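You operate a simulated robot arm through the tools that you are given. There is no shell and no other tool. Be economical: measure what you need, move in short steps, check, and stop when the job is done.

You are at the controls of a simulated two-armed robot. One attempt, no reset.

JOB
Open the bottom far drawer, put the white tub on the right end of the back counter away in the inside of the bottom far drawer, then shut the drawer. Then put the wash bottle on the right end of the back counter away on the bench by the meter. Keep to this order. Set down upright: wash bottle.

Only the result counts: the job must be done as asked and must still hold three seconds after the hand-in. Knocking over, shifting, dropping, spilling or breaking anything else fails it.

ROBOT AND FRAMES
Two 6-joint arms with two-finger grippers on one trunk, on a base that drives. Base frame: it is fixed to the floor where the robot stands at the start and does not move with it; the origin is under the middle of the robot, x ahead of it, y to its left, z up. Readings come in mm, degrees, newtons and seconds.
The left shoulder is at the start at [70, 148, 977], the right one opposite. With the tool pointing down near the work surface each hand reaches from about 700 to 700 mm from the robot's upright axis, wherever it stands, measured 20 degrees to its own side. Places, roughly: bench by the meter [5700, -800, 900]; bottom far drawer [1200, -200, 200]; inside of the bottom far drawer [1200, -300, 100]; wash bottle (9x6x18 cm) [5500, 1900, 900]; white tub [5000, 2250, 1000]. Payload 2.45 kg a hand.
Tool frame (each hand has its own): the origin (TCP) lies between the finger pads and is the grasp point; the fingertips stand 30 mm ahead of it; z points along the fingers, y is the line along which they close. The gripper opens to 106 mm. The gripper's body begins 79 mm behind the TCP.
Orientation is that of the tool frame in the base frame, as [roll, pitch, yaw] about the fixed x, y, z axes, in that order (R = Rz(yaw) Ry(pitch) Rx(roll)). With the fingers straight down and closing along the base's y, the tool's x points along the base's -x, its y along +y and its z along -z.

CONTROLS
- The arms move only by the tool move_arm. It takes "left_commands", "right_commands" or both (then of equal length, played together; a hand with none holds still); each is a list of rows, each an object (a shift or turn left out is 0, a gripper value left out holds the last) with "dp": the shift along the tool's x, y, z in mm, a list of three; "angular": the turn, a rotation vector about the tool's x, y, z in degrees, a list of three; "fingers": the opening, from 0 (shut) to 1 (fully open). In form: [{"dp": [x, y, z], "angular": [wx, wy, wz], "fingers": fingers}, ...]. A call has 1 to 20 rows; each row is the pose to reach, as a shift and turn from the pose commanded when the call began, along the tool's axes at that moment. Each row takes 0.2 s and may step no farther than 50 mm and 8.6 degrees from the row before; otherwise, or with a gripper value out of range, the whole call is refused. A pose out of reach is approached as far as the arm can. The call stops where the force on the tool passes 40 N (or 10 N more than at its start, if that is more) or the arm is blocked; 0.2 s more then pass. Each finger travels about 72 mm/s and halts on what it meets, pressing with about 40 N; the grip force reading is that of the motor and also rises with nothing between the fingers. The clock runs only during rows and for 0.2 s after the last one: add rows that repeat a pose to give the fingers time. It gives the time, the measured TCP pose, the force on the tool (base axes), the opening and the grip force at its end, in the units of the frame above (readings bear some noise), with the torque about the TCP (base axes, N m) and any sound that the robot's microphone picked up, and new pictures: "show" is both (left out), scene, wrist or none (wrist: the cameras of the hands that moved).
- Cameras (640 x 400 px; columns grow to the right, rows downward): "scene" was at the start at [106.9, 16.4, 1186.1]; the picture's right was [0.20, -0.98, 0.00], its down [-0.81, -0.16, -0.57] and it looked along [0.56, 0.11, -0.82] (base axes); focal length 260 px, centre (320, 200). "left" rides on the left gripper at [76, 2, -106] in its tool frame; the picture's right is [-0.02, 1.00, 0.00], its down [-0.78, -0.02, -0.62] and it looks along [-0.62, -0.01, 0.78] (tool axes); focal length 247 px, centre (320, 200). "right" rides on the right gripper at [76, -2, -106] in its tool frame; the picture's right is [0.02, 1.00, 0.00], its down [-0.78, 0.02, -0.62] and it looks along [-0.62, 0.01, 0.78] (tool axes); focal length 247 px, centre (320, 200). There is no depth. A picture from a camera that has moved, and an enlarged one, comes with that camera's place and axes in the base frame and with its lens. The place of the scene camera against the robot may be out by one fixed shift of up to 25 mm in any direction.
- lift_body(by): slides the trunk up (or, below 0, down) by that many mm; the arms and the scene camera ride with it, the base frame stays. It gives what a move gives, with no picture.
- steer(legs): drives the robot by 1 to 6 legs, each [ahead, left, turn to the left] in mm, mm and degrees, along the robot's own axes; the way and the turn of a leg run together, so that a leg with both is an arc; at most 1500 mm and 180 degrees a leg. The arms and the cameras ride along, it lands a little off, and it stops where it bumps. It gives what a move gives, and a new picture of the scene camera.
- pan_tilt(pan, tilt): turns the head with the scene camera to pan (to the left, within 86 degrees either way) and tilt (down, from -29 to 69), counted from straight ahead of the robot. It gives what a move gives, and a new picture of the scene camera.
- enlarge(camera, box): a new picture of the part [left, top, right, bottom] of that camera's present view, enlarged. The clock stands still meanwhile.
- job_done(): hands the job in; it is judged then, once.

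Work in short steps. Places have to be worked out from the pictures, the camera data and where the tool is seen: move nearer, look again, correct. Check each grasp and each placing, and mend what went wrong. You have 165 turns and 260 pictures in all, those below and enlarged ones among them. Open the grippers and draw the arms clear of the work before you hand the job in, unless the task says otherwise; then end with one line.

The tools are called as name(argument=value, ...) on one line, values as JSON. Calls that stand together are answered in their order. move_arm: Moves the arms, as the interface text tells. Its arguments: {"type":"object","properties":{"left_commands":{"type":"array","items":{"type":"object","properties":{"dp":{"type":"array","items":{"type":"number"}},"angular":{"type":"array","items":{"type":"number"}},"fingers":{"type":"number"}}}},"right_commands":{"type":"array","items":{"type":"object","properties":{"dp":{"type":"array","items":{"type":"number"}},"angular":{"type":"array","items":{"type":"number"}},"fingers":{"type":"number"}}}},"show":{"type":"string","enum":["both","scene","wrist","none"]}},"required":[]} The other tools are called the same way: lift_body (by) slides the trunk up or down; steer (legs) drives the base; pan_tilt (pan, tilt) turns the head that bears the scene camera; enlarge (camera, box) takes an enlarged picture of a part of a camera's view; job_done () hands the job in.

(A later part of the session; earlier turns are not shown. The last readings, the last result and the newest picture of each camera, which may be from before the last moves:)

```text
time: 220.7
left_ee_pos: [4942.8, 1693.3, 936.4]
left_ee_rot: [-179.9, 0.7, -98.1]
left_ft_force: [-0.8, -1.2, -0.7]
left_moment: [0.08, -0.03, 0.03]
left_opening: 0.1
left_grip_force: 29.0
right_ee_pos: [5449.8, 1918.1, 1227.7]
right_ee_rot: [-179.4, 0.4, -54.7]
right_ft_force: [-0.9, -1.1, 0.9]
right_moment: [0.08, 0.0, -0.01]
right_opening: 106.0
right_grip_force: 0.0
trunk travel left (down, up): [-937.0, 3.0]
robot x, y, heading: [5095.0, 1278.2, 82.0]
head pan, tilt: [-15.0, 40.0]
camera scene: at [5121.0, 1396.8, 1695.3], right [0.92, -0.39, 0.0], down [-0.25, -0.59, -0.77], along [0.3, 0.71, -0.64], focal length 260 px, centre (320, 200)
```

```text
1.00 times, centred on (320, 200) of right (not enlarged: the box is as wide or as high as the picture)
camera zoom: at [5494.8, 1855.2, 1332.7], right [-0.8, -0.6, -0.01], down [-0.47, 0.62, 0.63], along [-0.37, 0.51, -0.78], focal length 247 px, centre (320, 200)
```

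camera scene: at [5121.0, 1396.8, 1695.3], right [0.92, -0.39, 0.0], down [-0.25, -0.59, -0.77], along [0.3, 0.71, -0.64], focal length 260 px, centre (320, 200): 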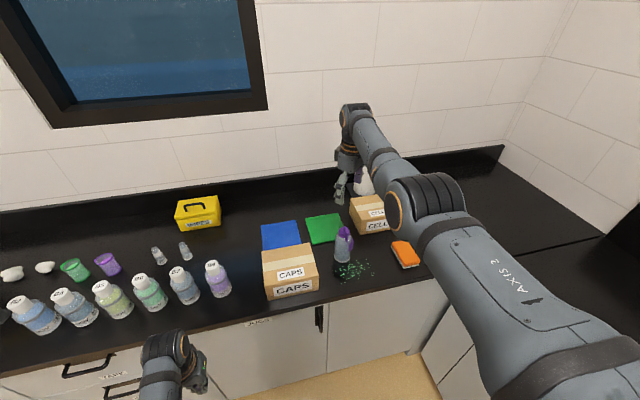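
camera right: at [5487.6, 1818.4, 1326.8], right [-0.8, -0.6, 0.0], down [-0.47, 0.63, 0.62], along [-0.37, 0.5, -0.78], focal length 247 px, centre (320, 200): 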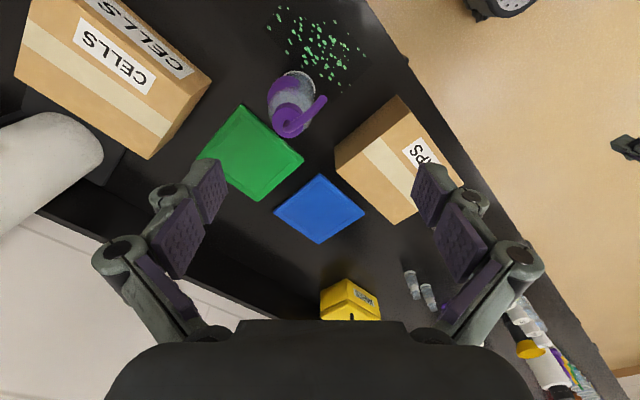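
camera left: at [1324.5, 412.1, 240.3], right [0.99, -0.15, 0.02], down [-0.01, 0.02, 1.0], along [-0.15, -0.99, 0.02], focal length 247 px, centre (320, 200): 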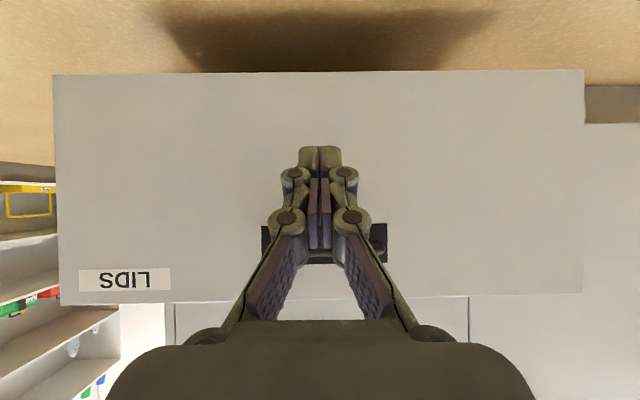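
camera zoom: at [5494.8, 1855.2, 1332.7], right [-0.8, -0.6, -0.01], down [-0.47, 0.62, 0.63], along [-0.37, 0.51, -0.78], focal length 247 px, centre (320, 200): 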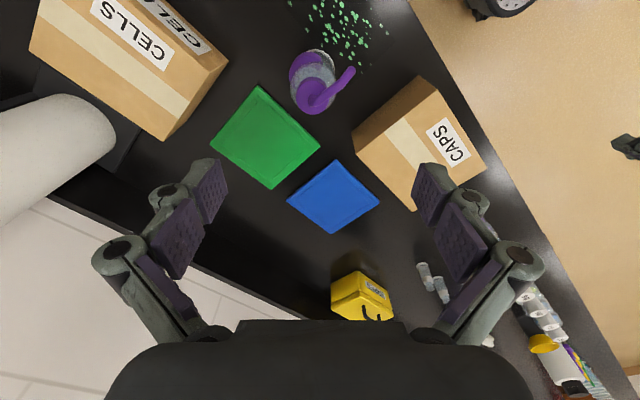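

The spout lies toward -110° and the grip about +5°, so the best finger axis is -52°/128°. I rotate the hand back +89° and centre it, keeping height above the bottle.

move_arm(right_commands=[{"dp": [-1, -1, 0], "angular": [0, 0, 8.1]}, {"dp": [-2, -2, 0], "angular": [0, 0, 16.2]}, {"dp": [-3, -3, 0], "angular": [0, 0, 24.3]}, {"dp": [-4, -4, 5], "angular": [0, 0, 32.4]}, {"dp": [-5, -5, 10], "angular": [0, 0, 40.5]}, {"dp": [-6, -6, 20], "angular": [0, 0, 48.5]}, {"dp": [-7, -7, 30], "angular": [0, 0, 56.6]}, {"dp": [-8, -8, 40], "angular": [0, 0, 64.7]}, {"dp": [-8.6, -8.6, 50], "angular": [0, 0, 72.8]}, {"dp": [-8.6, -8.6, 60], "angular": [0, 0, 80.9]}, {"dp": [-8.6, -8.6, 60], "angular": [0, 0, 89]}, {"dp": [-8.6, -8.6, 60], "angular": [0, 0, 89]}], show="wrist")

```text
time: 223.3
left_ee_pos: [4944.6, 1700.4, 933.5]
left_ee_rot: [-180.0, 0.2, -98.1]
left_ft_force: [0.3, 0.0, 0.3]
left_moment: [-0.02, -0.02, -0.01]
left_opening: 0.0
left_grip_force: 28.5
right_ee_pos: [5450.5, 1922.8, 1163.5]
right_ee_rot: [179.9, 0.1, -143.8]
right_ft_force: [0.4, -0.2, -0.6]
right_moment: [0.0, 0.02, 0.02]
right_opening: 106.1
right_grip_force: 0.1
right hand out of reach, approached as far as the arm can: row 2, 3, 4, 5, 6, 7, 8, 9, 10, 11, 12
trunk travel left (down, up): [-937.0, 3.0]
robot x, y, heading: [5096.6, 1280.4, 82.0]
head pan, tilt: [-15.0, 40.0]
camera right: at [5389.7, 1875.1, 1269.8], right [-0.61, 0.79, 0.0], down [0.62, 0.47, 0.62], along [0.49, 0.38, -0.78], focal length 247 px, centre (320, 200)
```

right: 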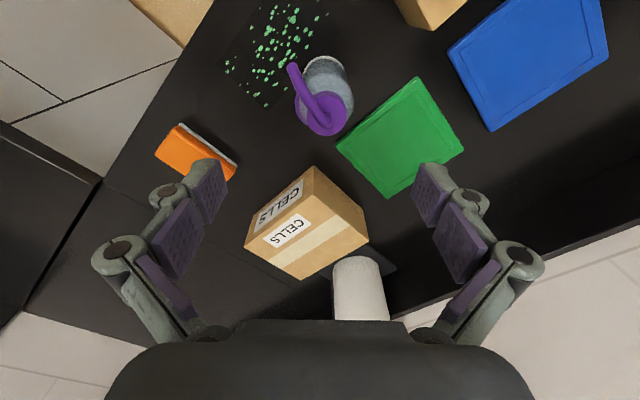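

I drive 12 mm closer and turn 8° more so both spout and grip are cleared, then descend partway.

steer(legs=[[20, 0, 0]])

move_arm(right_commands=[{"angular": [0, 0, 4]}, {"angular": [0, 0, 8]}, {"angular": [0, 0, 8]}], show="wrist")

```text
time: 224.1
left_ee_pos: [4946.8, 1715.1, 937.0]
left_ee_rot: [-180.0, 0.4, -98.1]
left_ft_force: [0.7, -0.5, 0.1]
left_moment: [0.02, -0.01, 0.01]
left_opening: 0.0
left_grip_force: 28.9
right_ee_pos: [5452.2, 1936.9, 1167.4]
right_ee_rot: [179.7, 0.4, -143.6]
right_ft_force: [-0.2, -0.4, 0.2]
right_moment: [0.09, 0.02, -0.01]
right_opening: 106.1
right_grip_force: 0.0
trunk travel left (down, up): [-937.0, 3.0]
robot x, y, heading: [5098.5, 1302.1, 82.0]
head pan, tilt: [-15.0, 40.0]
camera scene: at [5125.6, 1422.0, 1694.8], right [0.92, -0.39, 0.0], down [-0.25, -0.59, -0.77], along [0.3, 0.71, -0.64], focal length 260 px, centre (320, 200)
```

scene: 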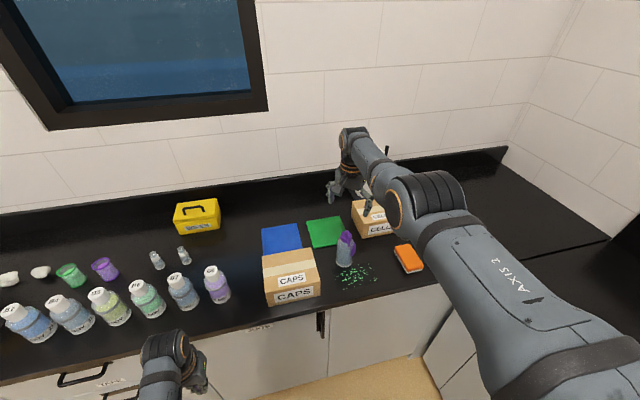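

```text
time: 224.9
left_ee_pos: [4947.6, 1719.0, 934.5]
left_ee_rot: [180.0, 0.3, -98.1]
left_ft_force: [-0.1, -0.7, 0.6]
left_moment: [0.01, -0.02, -0.02]
left_opening: 0.1
left_grip_force: 28.4
right_ee_pos: [5451.9, 1942.4, 1164.2]
right_ee_rot: [179.8, 0.2, -151.7]
right_ft_force: [-0.3, -0.3, -0.5]
right_moment: [0.01, -0.01, 0.02]
right_opening: 106.0
right_grip_force: 0.1
trunk travel left (down, up): [-937.0, 3.0]
robot x, y, heading: [5100.7, 1297.8, 81.9]
head pan, tilt: [-15.0, 40.0]
camera right: at [5385.5, 1903.2, 1270.3], right [-0.49, 0.87, 0.0], down [0.68, 0.38, 0.62], along [0.54, 0.31, -0.78], focal length 247 px, centre (320, 200)
```

right: 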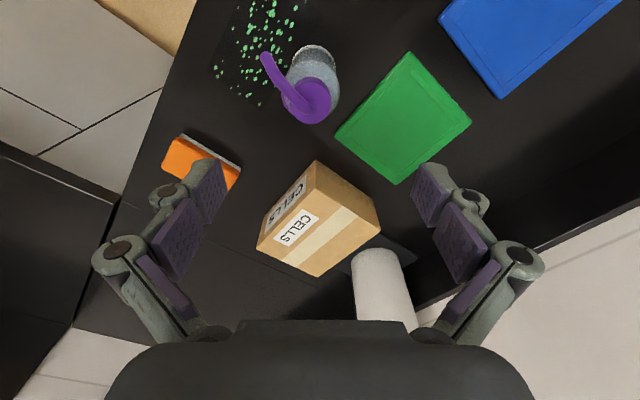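

I correct by about 11 mm and descend to z≈1095 for a check.

move_arm(right_commands=[{"dp": [6.5, -9, 0]}, {"dp": [6.5, -9, 35]}, {"dp": [6.5, -9, 69]}, {"dp": [6.5, -9, 69]}], show="both")

```text
time: 225.9
left_ee_pos: [4947.8, 1719.5, 934.1]
left_ee_rot: [-179.9, 0.2, -98.1]
left_ft_force: [0.5, -0.6, -0.3]
left_moment: [0.01, -0.01, 0.04]
left_opening: 0.0
left_grip_force: 28.2
right_ee_pos: [5453.5, 1929.7, 1098.7]
right_ee_rot: [179.8, 0.2, -151.6]
right_ft_force: [0.2, -0.4, -0.7]
right_moment: [0.01, -0.02, -0.02]
right_opening: 106.0
right_grip_force: 0.0
right hand out of reach, approached as far as the arm can: row 1, 2
trunk travel left (down, up): [-937.0, 3.0]
robot x, y, heading: [5098.8, 1298.9, 81.8]
head pan, tilt: [-15.0, 40.0]
camera scene: at [5126.2, 1428.8, 1694.2], right [0.92, -0.39, 0.0], down [-0.25, -0.59, -0.77], along [0.3, 0.71, -0.64], focal length 260 px, centre (320, 200)
camera right: at [5387.4, 1890.5, 1203.8], right [-0.49, 0.87, 0.0], down [0.68, 0.38, 0.62], along [0.54, 0.31, -0.78], focal length 247 px, centre (320, 200)
```

scene: 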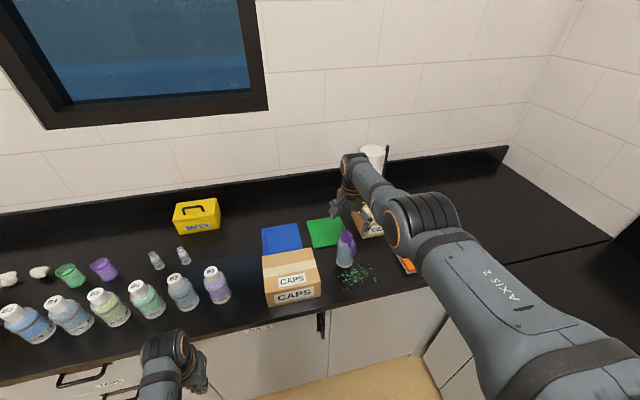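
right: 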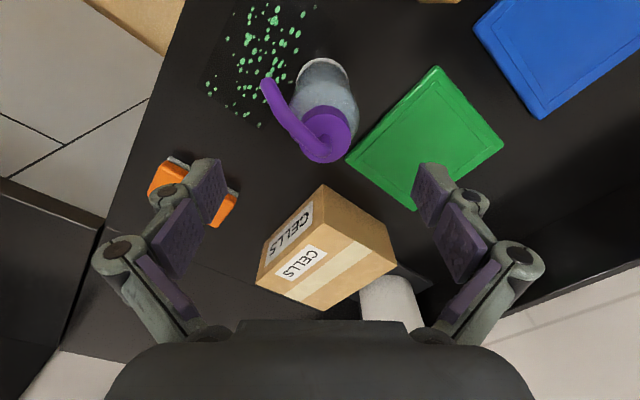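

Alignment is good to a few millimetres. I descend to z≈992 under force guard and close gently on the body.

move_arm(right_commands=[{"dp": [2, 3, 20]}, {"dp": [2, 3, 40]}, {"dp": [2, 3, 60]}, {"dp": [2, 3, 80]}, {"dp": [2, 3, 95]}, {"dp": [2, 3, 106]}, {"dp": [2, 3, 106]}], show="wrist")

```text
time: 227.5
left_ee_pos: [4945.6, 1720.2, 933.5]
left_ee_rot: [-179.9, 0.1, -98.1]
left_ft_force: [-0.5, -0.2, -0.4]
left_moment: [-0.01, -0.02, -0.04]
left_opening: 0.1
left_grip_force: 28.4
right_ee_pos: [5437.6, 1902.2, 1006.4]
right_ee_rot: [179.8, 0.2, -151.6]
right_ft_force: [-0.2, 1.0, -0.6]
right_moment: [-0.02, 0.01, -0.02]
right_opening: 105.9
right_grip_force: 0.1
right hand out of reach, approached as far as the arm can: row 1, 2, 3, 4, 5, 6, 7
trunk travel left (down, up): [-937.0, 3.0]
robot x, y, heading: [5098.0, 1300.8, 82.4]
head pan, tilt: [-15.0, 40.0]
camera right: at [5371.7, 1863.2, 1111.3], right [-0.49, 0.87, 0.0], down [0.68, 0.38, 0.62], along [0.54, 0.31, -0.78], focal length 247 px, centre (320, 200)
```

right: 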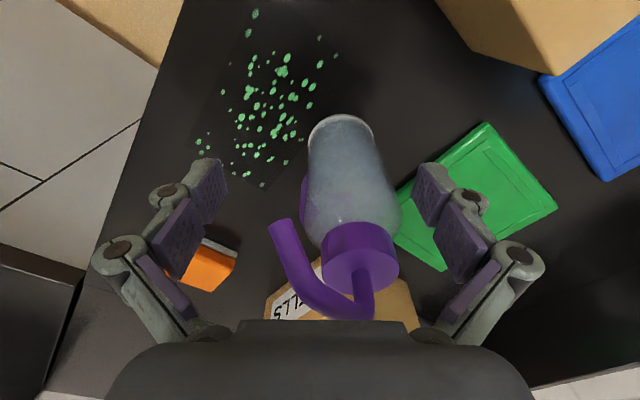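

The arm ran out of reach while descending and came short; nothing was touched. I go back up, lower the trunk a bit and drive nearer.

move_arm(right_commands=[{"dp": [0, 0, -25]}, {"dp": [0, 0, -50]}, {"dp": [0, 0, -75]}, {"dp": [0, 0, -100]}, {"dp": [0, 0, -125]}, {"dp": [0, 0, -150]}], show="none")

```text
time: 228.9
left_ee_pos: [4946.6, 1719.2, 933.7]
left_ee_rot: [-180.0, 0.2, -98.1]
left_ft_force: [-0.4, 0.0, 0.1]
left_moment: [0.01, -0.01, -0.01]
left_opening: 0.0
left_grip_force: 27.9
right_ee_pos: [5446.6, 1940.3, 1151.3]
right_ee_rot: [-179.9, 0.1, -151.7]
right_ft_force: [-0.3, 0.1, 0.2]
right_moment: [0.01, 0.0, 0.0]
right_opening: 105.9
right_grip_force: 0.0
right hand out of reach, approached as far as the arm can: row 1, 2, 3, 4, 5, 6
trunk travel left (down, up): [-937.0, 3.0]
robot x, y, heading: [5099.4, 1297.2, 81.9]
head pan, tilt: [-15.0, 40.0]
```

move_arm(right_commands=[{"dp": [18, -24, 0]}, {"dp": [38, -52, 0]}, {"dp": [38, -52, 0]}], show="none")

steer(legs=[[60, 0, 0]])

lift_body(by=-50)

enlarge(camera="right", box=[0, 0, 640, 400])

```text
time: 229.7
left_ee_pos: [4947.8, 1720.4, 935.0]
left_ee_rot: [-180.0, 0.1, -98.1]
left_ft_force: [0.1, 1.0, 0.8]
left_moment: [0.02, 0.01, 0.0]
left_opening: 0.0
left_grip_force: 28.6
right_ee_pos: [5452.5, 1936.5, 1139.3]
right_ee_rot: [179.9, 0.1, -151.7]
right_ft_force: [0.0, -0.6, -0.7]
right_moment: [0.03, 0.0, 0.03]
right_opening: 106.0
right_grip_force: 0.1
right hand out of reach, approached as far as the arm can: row 1, 2, 3
trunk travel left (down, up): [-937.0, 3.0]
robot x, y, heading: [5100.4, 1300.4, 81.9]
head pan, tilt: [-15.0, 40.0]
```

```text
time: 230.6
left_ee_pos: [4954.4, 1770.8, 937.6]
left_ee_rot: [-180.0, 0.6, -98.2]
left_ft_force: [-0.6, -1.8, 1.2]
left_moment: [0.06, -0.05, 0.02]
left_opening: 0.0
left_grip_force: 28.5
right_ee_pos: [5462.2, 1987.1, 1144.2]
right_ee_rot: [179.5, 0.4, -151.8]
right_ft_force: [-0.4, -1.2, 0.2]
right_moment: [0.11, -0.02, -0.02]
right_opening: 106.1
right_grip_force: 0.1
trunk travel left (down, up): [-937.0, 3.0]
robot x, y, heading: [5107.9, 1358.2, 82.0]
head pan, tilt: [-15.0, 40.0]
camera scene: at [5133.1, 1475.4, 1695.3], right [0.92, -0.39, 0.0], down [-0.25, -0.59, -0.77], along [0.3, 0.71, -0.64], focal length 260 px, centre (320, 200)
```

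scene: 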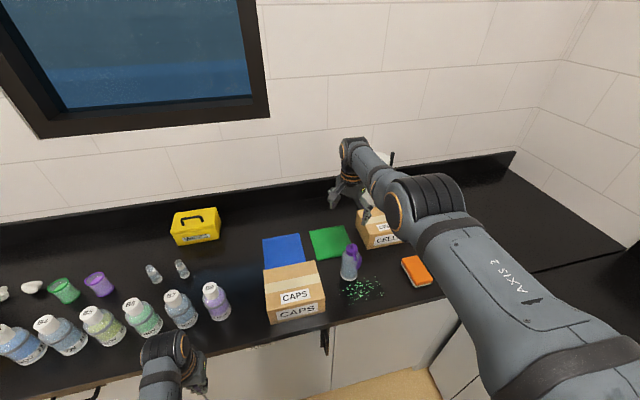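

```text
time: 231.6
left_ee_pos: [4955.9, 1779.5, 881.3]
left_ee_rot: [-180.0, 0.0, -98.3]
left_ft_force: [0.5, -0.3, 0.3]
left_moment: [-0.05, 0.02, -0.03]
left_opening: 0.0
left_grip_force: 28.4
right_ee_pos: [5462.5, 1996.9, 1086.6]
right_ee_rot: [180.0, 0.1, -151.8]
right_ft_force: [0.0, -0.8, 0.0]
right_moment: [-0.02, 0.02, 0.03]
right_opening: 105.8
right_grip_force: 0.2
trunk travel left (down, up): [-887.0, 53.0]
robot x, y, heading: [5107.1, 1358.8, 82.1]
head pan, tilt: [-15.0, 40.0]
```

```text
1.00 times, centred on (320, 200) of right (not enlarged: the box is as wide or as high as the picture)
camera zoom: at [5395.8, 1958.7, 1193.9], right [-0.49, 0.87, 0.0], down [0.68, 0.39, 0.62], along [0.54, 0.31, -0.78], focal length 247 px, centre (320, 200)
```

zoom: 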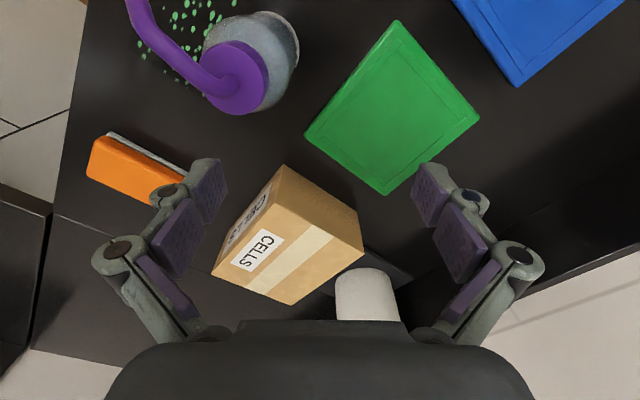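

The hand is now beyond the bottle. I raise it 40 mm and move back over the bottle's axis.

move_arm(right_commands=[{"dp": [0, 0, -20]}, {"dp": [0, 0, -40]}, {"dp": [20, -27, -40]}, {"dp": [41.4, -53.7, -40]}, {"dp": [41.4, -53.7, -40]}], show="wrist")

```text
time: 232.8
left_ee_pos: [4955.2, 1777.8, 883.4]
left_ee_rot: [180.0, 0.1, -98.2]
left_ft_force: [-0.8, -0.2, 0.2]
left_moment: [0.0, 0.01, 0.0]
left_opening: 0.0
left_grip_force: 29.1
right_ee_pos: [5462.4, 2000.3, 1119.9]
right_ee_rot: [-180.0, 0.0, -151.7]
right_ft_force: [-0.1, -0.5, -0.2]
right_moment: [0.0, -0.04, -0.05]
right_opening: 105.6
right_grip_force: 0.0
right hand out of reach, approached as far as the arm can: row 2, 3, 4, 5
trunk travel left (down, up): [-887.0, 53.0]
robot x, y, heading: [5110.0, 1357.8, 81.8]
head pan, tilt: [-15.0, 40.0]
camera right: at [5395.5, 1961.7, 1226.2], right [-0.49, 0.87, 0.0], down [0.68, 0.38, 0.62], along [0.54, 0.31, -0.78], focal length 247 px, centre (320, 200)
```

right: 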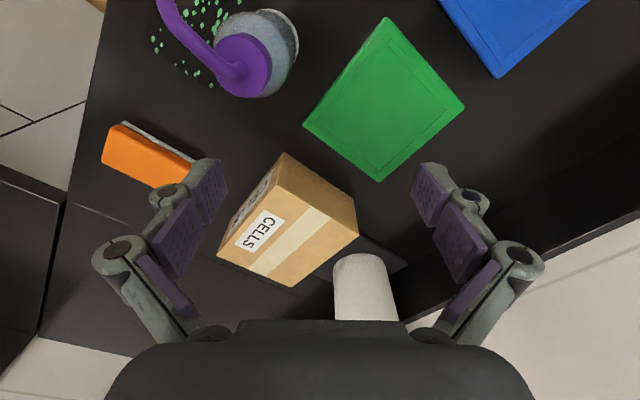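

The rotated wrist seems to limit the reach. A better grip is the cylindrical purple cap (about 43 mm wide, z≈1014–1038) with the hand in neutral yaw, clear of spout and grip. I rotate back.

move_arm(right_commands=[{"angular": [0, 0, -8]}, {"angular": [0, 0, -16]}, {"angular": [0, 0, -24]}, {"angular": [0, 0, -32]}, {"angular": [0, 0, -40]}, {"angular": [0, 0, -48]}, {"angular": [0, 0, -54]}, {"angular": [0, 0, -54]}], show="wrist")

```text
time: 234.6
left_ee_pos: [4955.1, 1777.7, 883.7]
left_ee_rot: [180.0, 0.2, -98.2]
left_ft_force: [0.0, -0.2, 0.5]
left_moment: [-0.03, 0.04, 0.01]
left_opening: 0.0
left_grip_force: 28.8
right_ee_pos: [5462.8, 1999.4, 1122.3]
right_ee_rot: [-180.0, 0.2, -97.7]
right_ft_force: [0.3, 0.4, 1.0]
right_moment: [0.03, -0.05, 0.01]
right_opening: 105.9
right_grip_force: 0.0
trunk travel left (down, up): [-887.0, 53.0]
robot x, y, heading: [5111.6, 1358.7, 82.1]
head pan, tilt: [-15.0, 40.0]
camera right: at [5454.2, 1923.4, 1228.9], right [-0.99, 0.11, 0.0], down [0.09, 0.78, 0.62], along [0.07, 0.62, -0.78], focal length 247 px, centre (320, 200)
```

right: 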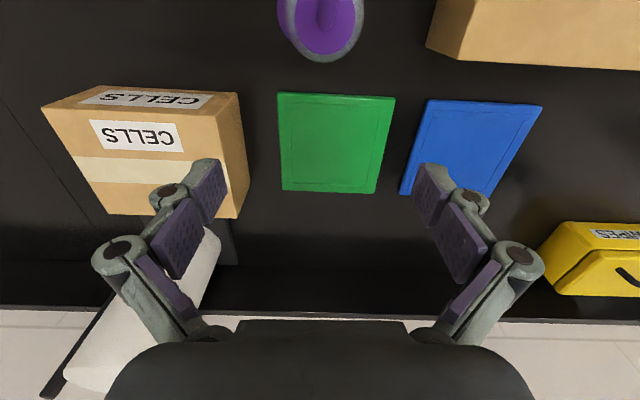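

Now I move back 68 mm over the cap.

move_arm(right_commands=[{"dp": [25, 1, -5]}, {"dp": [50, 2, -10]}, {"dp": [68, 3, -10]}, {"dp": [68, 3, -10]}], show="wrist")

```text
time: 235.6
left_ee_pos: [4956.1, 1777.7, 883.7]
left_ee_rot: [-180.0, 0.1, -98.2]
left_ft_force: [0.0, 0.2, -0.7]
left_moment: [0.01, 0.01, 0.0]
left_opening: 0.1
left_grip_force: 28.4
right_ee_pos: [5462.0, 2000.1, 1123.2]
right_ee_rot: [180.0, 0.1, -97.7]
right_ft_force: [0.6, -0.1, 0.3]
right_moment: [0.06, 0.01, -0.01]
right_opening: 106.1
right_grip_force: 0.1
right hand out of reach, approached as far as the arm can: row 1, 2, 3, 4
trunk travel left (down, up): [-887.0, 53.0]
robot x, y, heading: [5105.4, 1354.8, 81.9]
head pan, tilt: [-15.0, 40.0]
camera right: at [5454.1, 1923.4, 1228.9], right [-0.99, 0.11, 0.0], down [0.09, 0.78, 0.62], along [0.07, 0.62, -0.78], focal length 247 px, centre (320, 200)
```

right: 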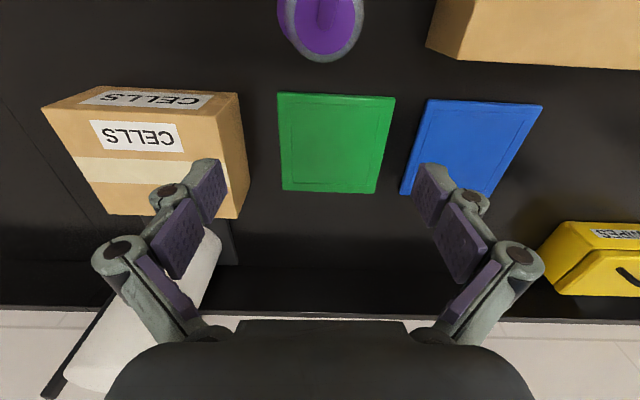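

The arm cannot retract at this height, so I use the base: back 67 mm.

steer(legs=[[-67, 2, 0]])

enlarge(camera="right", box=[160, 50, 480, 250])

```text
time: 236.6
left_ee_pos: [4944.2, 1718.0, 880.6]
left_ee_rot: [180.0, -0.2, -98.0]
left_ft_force: [-1.0, 1.4, 0.2]
left_moment: [-0.06, 0.01, -0.05]
left_opening: 0.0
left_grip_force: 29.2
right_ee_pos: [5452.1, 1942.4, 1118.8]
right_ee_rot: [-180.0, -0.3, -97.7]
right_ft_force: [-0.3, 0.5, -0.8]
right_moment: [-0.07, 0.01, 0.02]
right_opening: 105.9
right_grip_force: 0.0
trunk travel left (down, up): [-887.0, 53.0]
robot x, y, heading: [5095.9, 1294.0, 82.0]
head pan, tilt: [-15.0, 40.0]
camera scene: at [5125.6, 1432.6, 1643.2], right [0.92, -0.39, 0.0], down [-0.25, -0.6, -0.76], along [0.3, 0.7, -0.65], focal length 260 px, centre (320, 200)
```

scene: 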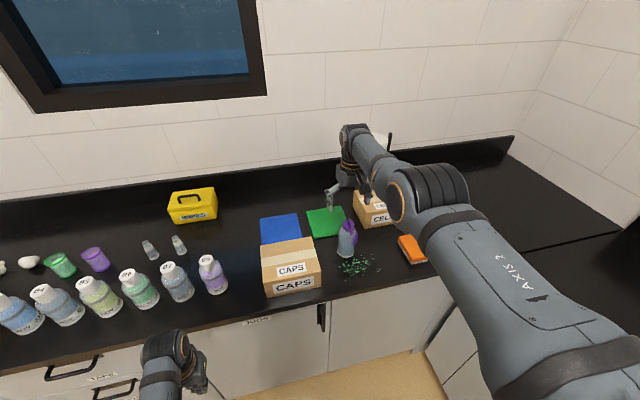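

```text
2.00 times, centred on (320, 150) of right
camera zoom: at [5443.5, 1866.0, 1224.7], right [-0.99, 0.11, 0.0], down [0.09, 0.78, 0.62], along [0.07, 0.61, -0.79], focal length 494 px, centre (320, 300)
```

zoom: 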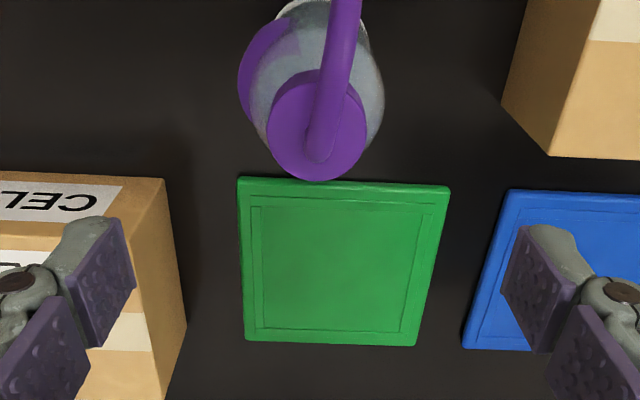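

I'll position with base and trunk only: back 11 mm first.

steer(legs=[[-11, 0, 0]])

move_arm(right_commands=[{"fingers": 0.75}, {"fingers": 0.75}, {"fingers": 0.75}], show="wrist")

```text
time: 237.3
left_ee_pos: [4942.0, 1703.6, 883.6]
left_ee_rot: [180.0, 0.1, -98.2]
left_ft_force: [0.1, 0.9, -0.5]
left_moment: [-0.01, 0.0, -0.01]
left_opening: 0.0
left_grip_force: 28.7
right_ee_pos: [5449.3, 1926.6, 1120.7]
right_ee_rot: [-180.0, 0.0, -97.7]
right_ft_force: [0.1, 0.2, -0.6]
right_moment: [-0.01, 0.01, 0.01]
right_opening: 105.9
right_grip_force: 0.0
trunk travel left (down, up): [-887.0, 53.0]
robot x, y, heading: [5096.8, 1286.0, 82.0]
head pan, tilt: [-15.0, 40.0]
camera scene: at [5122.7, 1415.3, 1643.9], right [0.92, -0.39, 0.0], down [-0.25, -0.59, -0.76], along [0.3, 0.7, -0.64], focal length 260 px, centre (320, 200)
```

scene: 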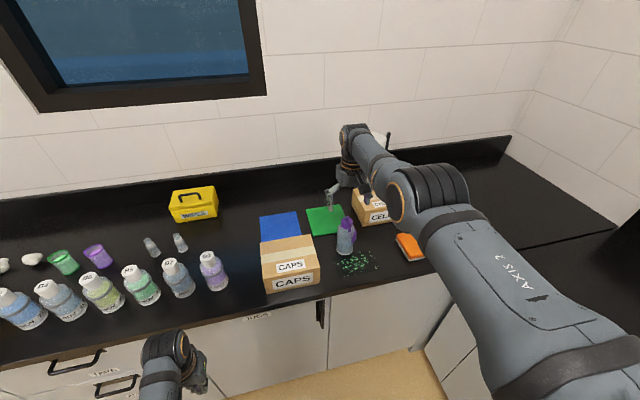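

```text
time: 238.1
left_ee_pos: [4942.8, 1702.0, 884.1]
left_ee_rot: [180.0, 0.3, -98.1]
left_ft_force: [0.4, 0.4, -0.1]
left_moment: [0.02, 0.0, 0.01]
left_opening: 0.0
left_grip_force: 28.6
right_ee_pos: [5449.9, 1925.6, 1122.2]
right_ee_rot: [180.0, 0.2, -97.6]
right_ft_force: [0.5, -1.1, 0.6]
right_moment: [0.0, 0.0, -0.05]
right_opening: 79.6
right_grip_force: 0.1
trunk travel left (down, up): [-887.0, 53.0]
robot x, y, heading: [5094.0, 1280.8, 82.1]
head pan, tilt: [-15.0, 40.0]
camera right: at [5440.4, 1847.8, 1229.0], right [-0.99, 0.11, 0.0], down [0.09, 0.78, 0.62], along [0.07, 0.62, -0.78], focal length 247 px, centre (320, 200)
```

right: 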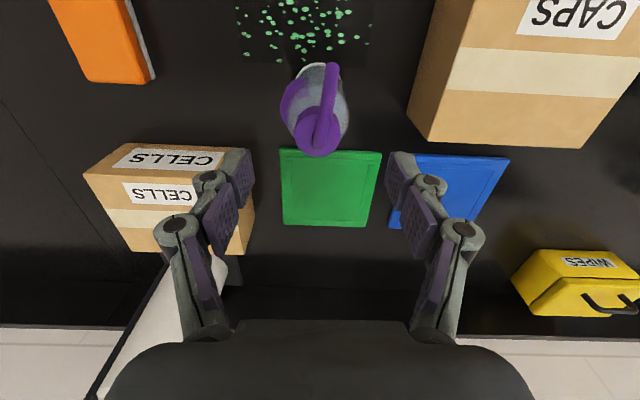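

The hand is centred over the cap to within 3 mm. I lower the trunk 60 mm and look.

lift_body(by=-60)

enlarge(camera="right", box=[160, 50, 480, 250])

```text
time: 239.1
left_ee_pos: [4943.4, 1702.2, 824.1]
left_ee_rot: [-179.9, 0.2, -98.0]
left_ft_force: [0.6, 0.6, -0.3]
left_moment: [-0.02, 0.0, 0.0]
left_opening: 0.3
left_grip_force: 28.3
right_ee_pos: [5450.5, 1924.8, 1062.4]
right_ee_rot: [-179.9, 0.2, -97.7]
right_ft_force: [1.1, -0.2, 0.1]
right_moment: [-0.03, -0.02, -0.04]
right_opening: 79.5
right_grip_force: 0.1
trunk travel left (down, up): [-827.0, 113.0]
robot x, y, heading: [5096.5, 1282.9, 81.7]
head pan, tilt: [-15.0, 40.0]
```

```text
2.00 times, centred on (320, 150) of right
camera zoom: at [5440.5, 1848.3, 1168.8], right [-0.99, 0.11, 0.0], down [0.09, 0.78, 0.62], along [0.07, 0.62, -0.78], focal length 494 px, centre (320, 300)
```

zoom: 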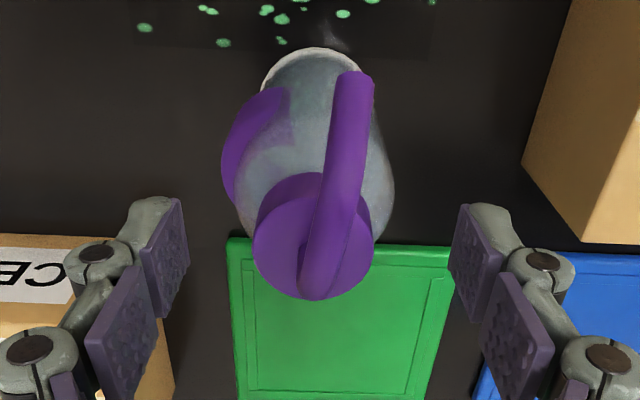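

The cap top is at z≈1038, centred between the fingers. I lower 17 mm more and close on the cap.

lift_body(by=-17)

move_arm(right_commands=[{"fingers": 0.4}, {"fingers": 0}, {"fingers": 0}, {"fingers": 0}, {"fingers": 0}], show="wrist")

```text
time: 239.8
left_ee_pos: [4942.4, 1702.3, 806.3]
left_ee_rot: [-180.0, 0.2, -98.2]
left_ft_force: [-0.7, 0.2, 0.4]
left_moment: [0.04, 0.05, -0.03]
left_opening: 0.0
left_grip_force: 28.8
right_ee_pos: [5449.3, 1926.1, 1045.2]
right_ee_rot: [179.9, 0.2, -97.7]
right_ft_force: [-0.2, 0.6, -0.5]
right_moment: [0.02, 0.02, -0.01]
right_opening: 79.6
right_grip_force: 0.0
trunk travel left (down, up): [-810.0, 130.0]
robot x, y, heading: [5095.5, 1279.9, 82.1]
head pan, tilt: [-15.0, 40.0]
```

```text
time: 240.9
left_ee_pos: [4941.7, 1702.7, 807.4]
left_ee_rot: [180.0, 0.2, -98.1]
left_ft_force: [0.5, 1.1, -0.7]
left_moment: [0.04, -0.04, 0.0]
left_opening: 0.1
left_grip_force: 28.8
right_ee_pos: [5450.3, 1924.5, 1046.9]
right_ee_rot: [-180.0, 0.2, -97.7]
right_ft_force: [2.2, 1.5, 6.9]
right_moment: [0.2, -0.13, -0.03]
right_opening: 51.6
right_grip_force: 39.8
trunk travel left (down, up): [-810.0, 130.0]
robot x, y, heading: [5098.2, 1279.1, 81.7]
head pan, tilt: [-15.0, 40.0]
camera right: at [5440.8, 1847.8, 1152.7], right [-0.99, 0.11, 0.0], down [0.09, 0.78, 0.62], along [0.07, 0.62, -0.78], focal length 247 px, centre (320, 200)
```

right: 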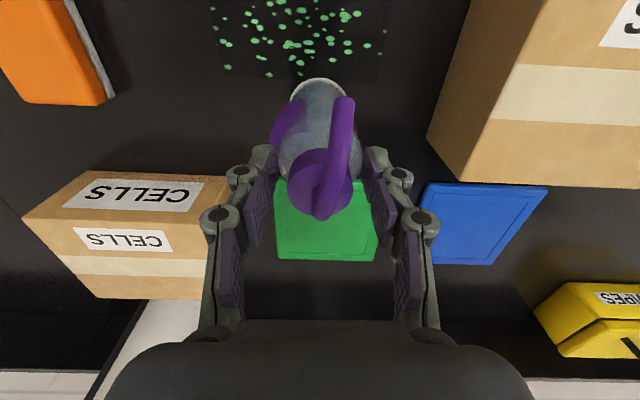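

The fingers halted at 51.6 mm — perhaps on the shoulder below the cap. I zoom in.

enlarge(camera="right", box=[220, 60, 420, 260])

enlarge(camera="scene", box=[290, 150, 440, 290])

```text
2.00 times, centred on (320, 160) of right
camera zoom: at [5440.8, 1847.8, 1152.7], right [-0.99, 0.11, 0.0], down [0.09, 0.78, 0.62], along [0.07, 0.62, -0.78], focal length 494 px, centre (320, 280)
```

zoom: 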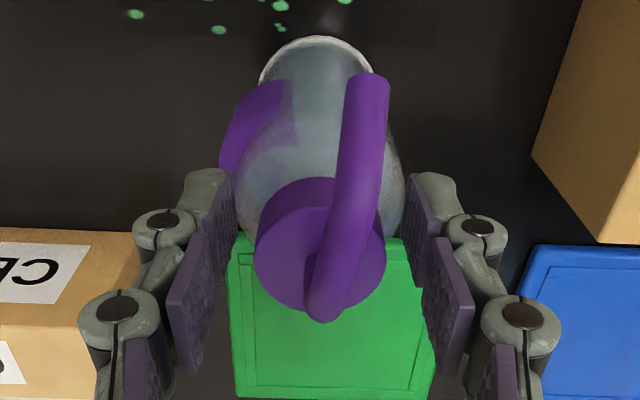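

```text
2.86 times, centred on (365, 220) of scene
camera zoom: at [5122.3, 1411.4, 1567.3], right [0.92, -0.39, 0.0], down [-0.25, -0.59, -0.77], along [0.3, 0.71, -0.64], focal length 742 px, centre (191, 143)
```

zoom: 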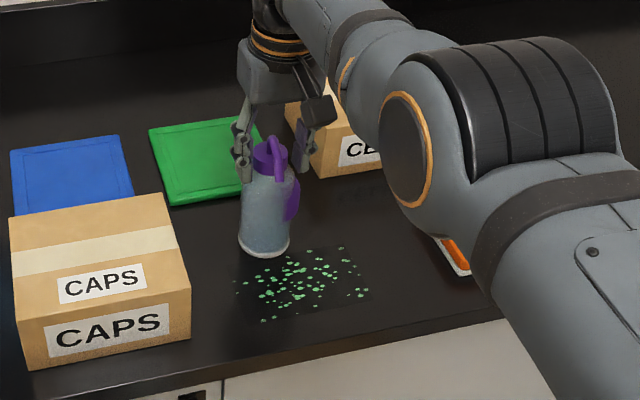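

The tips sit on the sloped shoulder. I open, rise 9 mm and close on the cap alone.

move_arm(right_commands=[{"fingers": 0.7}, {"fingers": 0.7}, {"fingers": 0.7}], show="none")

lift_body(by=9)

move_arm(right_commands=[{"fingers": 0.4}, {"fingers": 0}, {"fingers": 0}, {"fingers": 0}, {"fingers": 0}], show="wrist")

```text
time: 241.8
left_ee_pos: [4942.9, 1702.5, 807.5]
left_ee_rot: [-180.0, 0.2, -98.0]
left_ft_force: [0.0, 0.9, -0.4]
left_moment: [-0.03, -0.02, 0.0]
left_opening: 0.2
left_grip_force: 28.9
right_ee_pos: [5449.1, 1924.7, 1045.6]
right_ee_rot: [180.0, 0.0, -97.6]
right_ft_force: [0.2, 0.4, -0.9]
right_moment: [0.02, 0.01, -0.06]
right_opening: 74.0
right_grip_force: 0.1
trunk travel left (down, up): [-810.0, 130.0]
robot x, y, heading: [5097.2, 1282.0, 82.0]
head pan, tilt: [-15.0, 40.0]
```

```text
time: 242.3
left_ee_pos: [4943.8, 1702.3, 815.5]
left_ee_rot: [180.0, 0.2, -98.1]
left_ft_force: [0.2, -0.1, 0.0]
left_moment: [0.0, 0.02, 0.0]
left_opening: 0.2
left_grip_force: 28.6
right_ee_pos: [5448.5, 1925.9, 1054.8]
right_ee_rot: [-180.0, 0.1, -97.7]
right_ft_force: [-0.5, 0.6, 0.5]
right_moment: [0.02, 0.02, 0.0]
right_opening: 74.3
right_grip_force: 0.0
trunk travel left (down, up): [-819.0, 121.0]
robot x, y, heading: [5094.5, 1280.8, 82.1]
head pan, tilt: [-15.0, 40.0]
```

```text
time: 243.5
left_ee_pos: [4942.4, 1701.8, 815.5]
left_ee_rot: [-179.9, 0.2, -98.2]
left_ft_force: [0.0, -0.3, 0.4]
left_moment: [-0.02, -0.01, -0.05]
left_opening: 0.1
left_grip_force: 28.4
right_ee_pos: [5449.6, 1924.6, 1054.9]
right_ee_rot: [180.0, 0.1, -97.7]
right_ft_force: [0.8, -0.1, -0.1]
right_moment: [-0.01, -0.2, -0.04]
right_opening: 8.3
right_grip_force: 35.9
trunk travel left (down, up): [-819.0, 121.0]
robot x, y, heading: [5096.6, 1281.7, 81.8]
head pan, tilt: [-15.0, 40.0]
camera right: at [5440.7, 1848.3, 1160.6], right [-0.99, 0.11, 0.0], down [0.09, 0.78, 0.62], along [0.07, 0.62, -0.78], focal length 247 px, centre (320, 200)
```

right: 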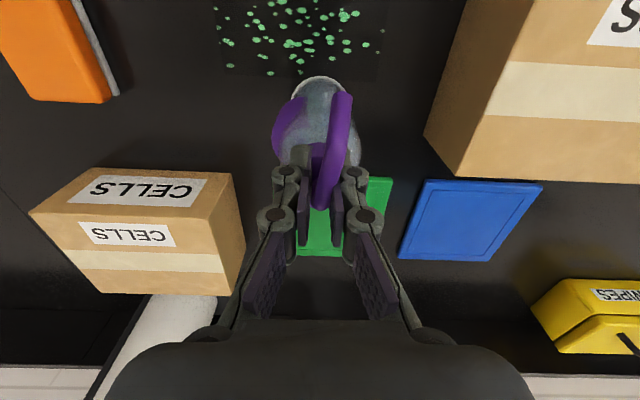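

The fingers closed on the thin spout tube (8 mm), not the cap. A firm body grip is better: I open, rise, turn the hand +52° so the fingers straddle between spout and grip, then descend using the trunk only.

move_arm(right_commands=[{"fingers": 0.7}, {"fingers": 0.7}, {"fingers": 0.7}, {"fingers": 0.7}, {"fingers": 0.7}], show="none")

lift_body(by=85)

move_arm(right_commands=[{"angular": [0, 0, 8], "fingers": 1}, {"angular": [0, 0, 16], "fingers": 1}, {"angular": [0, 0, 24]}, {"angular": [0, 0, 32]}, {"angular": [0, 0, 40]}, {"angular": [0, 0, 48]}, {"angular": [0, 0, 52]}, {"angular": [0, 0, 52]}], show="wrist")

```text
time: 244.7
left_ee_pos: [4942.5, 1702.9, 815.5]
left_ee_rot: [179.9, 0.1, -98.1]
left_ft_force: [0.3, -0.4, -0.4]
left_moment: [0.01, -0.05, -0.03]
left_opening: 0.1
left_grip_force: 28.9
right_ee_pos: [5449.2, 1923.7, 1054.5]
right_ee_rot: [-180.0, 0.1, -97.8]
right_ft_force: [1.0, 0.3, 0.2]
right_moment: [-0.02, -0.01, 0.02]
right_opening: 74.4
right_grip_force: 0.1
trunk travel left (down, up): [-819.0, 121.0]
robot x, y, heading: [5094.2, 1283.1, 82.0]
head pan, tilt: [-15.0, 40.0]
```

```text
time: 245.9
left_ee_pos: [4943.2, 1701.6, 900.2]
left_ee_rot: [-180.0, 0.1, -98.1]
left_ft_force: [0.6, 0.8, 0.7]
left_moment: [-0.02, 0.02, 0.0]
left_opening: 0.1
left_grip_force: 28.5
right_ee_pos: [5448.0, 1925.3, 1139.8]
right_ee_rot: [-180.0, 0.1, -97.7]
right_ft_force: [1.3, -0.3, 0.2]
right_moment: [0.01, -0.02, -0.02]
right_opening: 74.4
right_grip_force: 0.1
trunk travel left (down, up): [-904.0, 36.0]
robot x, y, heading: [5093.1, 1276.9, 82.0]
head pan, tilt: [-15.0, 40.0]
```

```text
time: 247.7
left_ee_pos: [4943.5, 1702.5, 899.6]
left_ee_rot: [-179.9, 0.1, -98.0]
left_ft_force: [-0.1, -0.2, -0.7]
left_moment: [-0.02, -0.01, -0.01]
left_opening: 0.0
left_grip_force: 28.6
right_ee_pos: [5450.5, 1924.8, 1139.3]
right_ee_rot: [180.0, 0.1, -149.6]
right_ft_force: [-0.3, -0.7, -0.2]
right_moment: [0.03, 0.03, -0.01]
right_opening: 106.0
right_grip_force: 0.0
trunk travel left (down, up): [-904.0, 36.0]
robot x, y, heading: [5097.2, 1281.8, 82.0]
head pan, tilt: [-15.0, 40.0]
camera right: at [5384.5, 1884.3, 1245.5], right [-0.52, 0.85, 0.0], down [0.67, 0.41, 0.62], along [0.53, 0.33, -0.78], focal length 247 px, centre (320, 200)
```

right: 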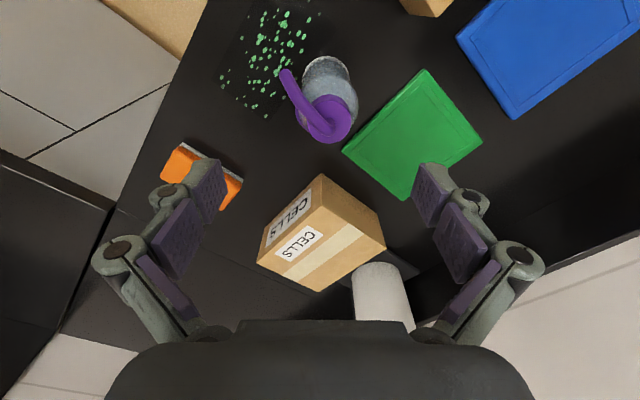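

The bottle's axis is about 6 mm toward the tool's +y. I correct, then lower with the trunk to TCP z≈1050 and look.

move_arm(right_commands=[{"dp": [-2, 6, 0]}, {"dp": [-2, 6, 0]}], show="none")

lift_body(by=-85)

enlarge(camera="right", box=[120, 0, 520, 250])

```text
time: 248.3
left_ee_pos: [4942.3, 1701.5, 900.2]
left_ee_rot: [-180.0, 0.1, -98.1]
left_ft_force: [0.0, -0.1, 0.3]
left_moment: [0.02, -0.01, 0.03]
left_opening: 0.0
left_grip_force: 28.5
right_ee_pos: [5447.3, 1926.2, 1140.1]
right_ee_rot: [179.9, 0.1, -149.7]
right_ft_force: [0.8, 0.2, 0.2]
right_moment: [-0.01, 0.0, -0.04]
right_opening: 105.9
right_grip_force: 0.0
right hand out of reach, approached as far as the arm can: row 1, 2
trunk travel left (down, up): [-904.0, 36.0]
robot x, y, heading: [5098.2, 1281.1, 82.0]
head pan, tilt: [-15.0, 40.0]
```

```text
time: 249.6
left_ee_pos: [4941.8, 1702.9, 815.1]
left_ee_rot: [180.0, 0.2, -98.1]
left_ft_force: [0.9, -0.7, -0.8]
left_moment: [0.01, -0.01, 0.01]
left_opening: 0.0
left_grip_force: 28.9
right_ee_pos: [5446.6, 1926.2, 1054.7]
right_ee_rot: [179.9, 0.0, -149.7]
right_ft_force: [-0.6, -0.7, 0.0]
right_moment: [0.03, -0.02, 0.01]
right_opening: 105.8
right_grip_force: 0.1
trunk travel left (down, up): [-819.0, 121.0]
robot x, y, heading: [5093.9, 1280.4, 81.9]
head pan, tilt: [-15.0, 40.0]
```

```text
1.60 times, centred on (320, 125) of right
camera zoom: at [5381.8, 1885.3, 1161.7], right [-0.52, 0.85, 0.0], down [0.67, 0.41, 0.62], along [0.53, 0.33, -0.78], focal length 395 px, centre (320, 320)
```

zoom: 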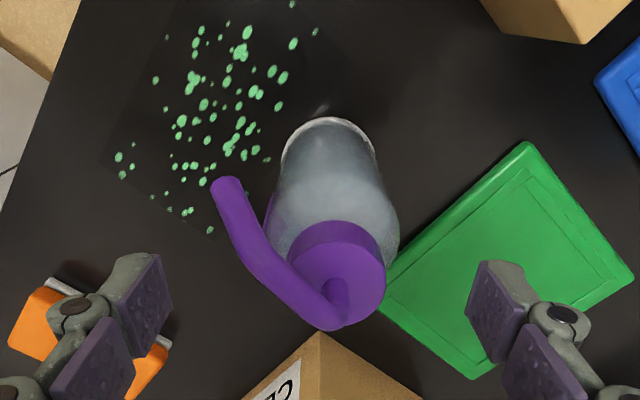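

The bottle's axis lies about 10 mm ahead and 4 mm right of the hand. I nudge the base and check.

steer(legs=[[11, -4, 0]])

enlarge(camera="right", box=[120, 0, 520, 250])

```text
time: 250.3
left_ee_pos: [4946.4, 1711.0, 816.5]
left_ee_rot: [-179.9, 0.2, -98.1]
left_ft_force: [0.0, 0.0, -0.1]
left_moment: [0.05, -0.03, 0.01]
left_opening: 0.0
left_grip_force: 28.6
right_ee_pos: [5451.4, 1934.0, 1057.5]
right_ee_rot: [179.8, 0.2, -149.6]
right_ft_force: [-0.3, -0.6, 0.7]
right_moment: [0.05, -0.01, 0.01]
right_opening: 105.7
right_grip_force: 0.1
trunk travel left (down, up): [-819.0, 121.0]
robot x, y, heading: [5100.4, 1290.4, 82.1]
head pan, tilt: [-15.0, 40.0]
camera scene: at [5125.7, 1419.0, 1576.6], right [0.92, -0.39, 0.0], down [-0.25, -0.59, -0.77], along [0.3, 0.71, -0.64], focal length 260 px, centre (320, 200)
```

scene: 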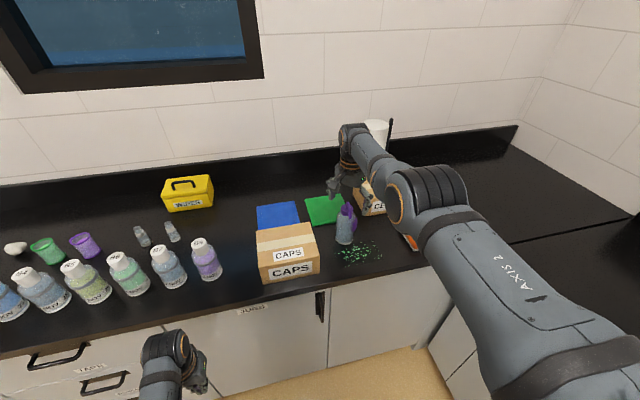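

```text
1.60 times, centred on (320, 125) of right
camera zoom: at [5385.7, 1892.9, 1163.8], right [-0.52, 0.85, 0.0], down [0.67, 0.41, 0.62], along [0.53, 0.33, -0.78], focal length 395 px, centre (320, 320)
```

zoom: 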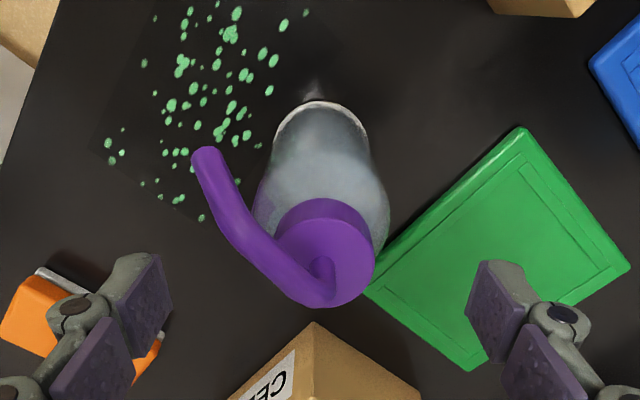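

Now the bottle is centred between the fingers. I lower the trunk in two steps.

lift_body(by=-30)

lift_body(by=-25)

enlarge(camera="right", box=[120, 50, 520, 300])

```text
time: 251.1
left_ee_pos: [4947.9, 1713.1, 785.5]
left_ee_rot: [-179.9, 0.2, -98.2]
left_ft_force: [-0.8, -0.3, 0.2]
left_moment: [-0.04, 0.03, 0.02]
left_opening: 0.1
left_grip_force: 28.5
right_ee_pos: [5452.2, 1937.3, 1025.4]
right_ee_rot: [179.9, 0.2, -149.7]
right_ft_force: [0.2, 0.4, 0.6]
right_moment: [0.0, -0.02, 0.0]
right_opening: 105.6
right_grip_force: 0.0
trunk travel left (down, up): [-789.0, 151.0]
robot x, y, heading: [5101.9, 1293.7, 81.8]
head pan, tilt: [-15.0, 40.0]
```

```text
time: 251.8
left_ee_pos: [4948.8, 1714.4, 761.1]
left_ee_rot: [-179.9, 0.2, -98.2]
left_ft_force: [0.1, -0.7, 1.4]
left_moment: [0.03, -0.02, -0.03]
left_opening: 0.0
left_grip_force: 28.9
right_ee_pos: [5452.1, 1936.1, 1001.1]
right_ee_rot: [179.9, 0.2, -149.6]
right_ft_force: [0.6, -0.4, -0.1]
right_moment: [0.03, 0.01, -0.01]
right_opening: 105.8
right_grip_force: 0.0
trunk travel left (down, up): [-764.0, 176.0]
robot x, y, heading: [5104.2, 1293.7, 81.9]
head pan, tilt: [-15.0, 40.0]
```

```text
1.60 times, centred on (320, 175) of right
camera zoom: at [5387.2, 1895.6, 1106.8], right [-0.52, 0.85, 0.0], down [0.67, 0.41, 0.62], along [0.53, 0.33, -0.78], focal length 395 px, centre (320, 240)
```

zoom: 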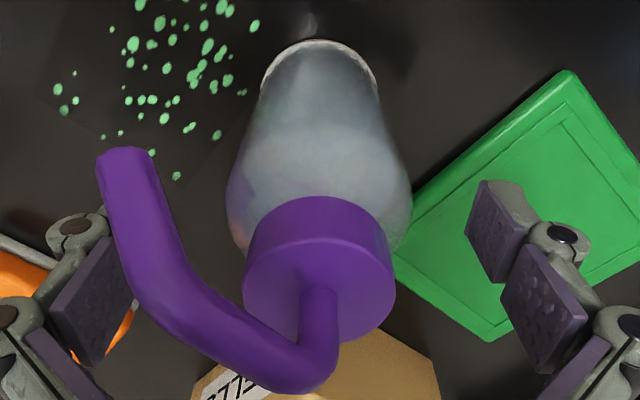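

The fingers straddle the body with the spout to one side. I close.

move_arm(right_commands=[{"fingers": 0.8}, {"fingers": 0.65}, {"fingers": 0.4}, {"fingers": 0.4}, {"fingers": 0}, {"fingers": 0}, {"fingers": 0}], show="both")

```text
time: 253.4
left_ee_pos: [4947.9, 1711.6, 760.5]
left_ee_rot: [179.9, 0.2, -98.1]
left_ft_force: [-0.6, -0.6, -0.4]
left_moment: [0.01, 0.03, -0.04]
left_opening: 0.0
left_grip_force: 28.2
right_ee_pos: [5451.8, 1936.3, 1000.4]
right_ee_rot: [180.0, 0.1, -149.8]
right_ft_force: [0.4, 0.0, 2.3]
right_moment: [0.04, -0.01, -0.04]
right_opening: 58.7
right_grip_force: 40.5
trunk travel left (down, up): [-764.0, 176.0]
robot x, y, heading: [5100.7, 1293.2, 82.1]
head pan, tilt: [-15.0, 40.0]
camera scene: at [5127.5, 1422.5, 1521.2], right [0.92, -0.39, 0.0], down [-0.25, -0.59, -0.77], along [0.3, 0.71, -0.64], focal length 260 px, centre (320, 200)
camera right: at [5387.1, 1895.5, 1107.0], right [-0.52, 0.85, 0.0], down [0.67, 0.41, 0.62], along [0.53, 0.33, -0.78], focal length 247 px, centre (320, 200)
```

scene: 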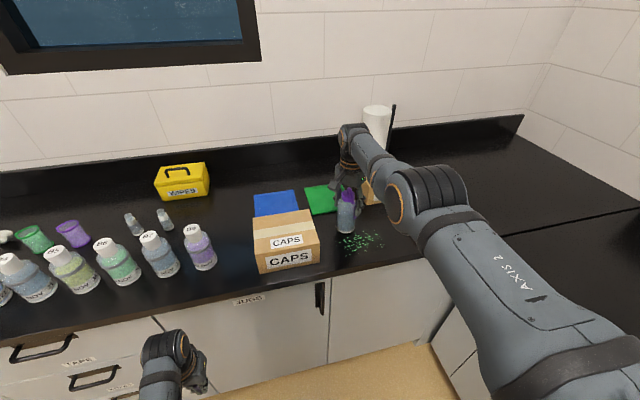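
right: 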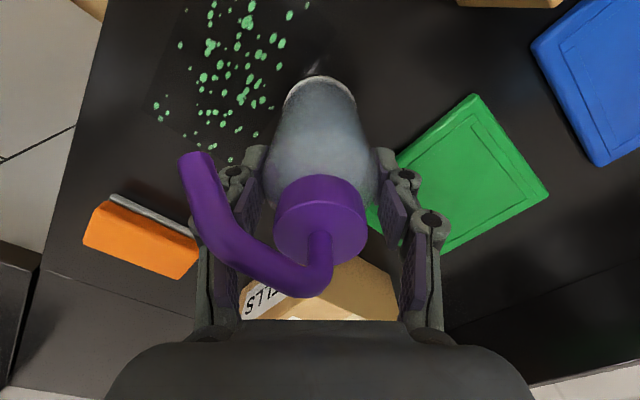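

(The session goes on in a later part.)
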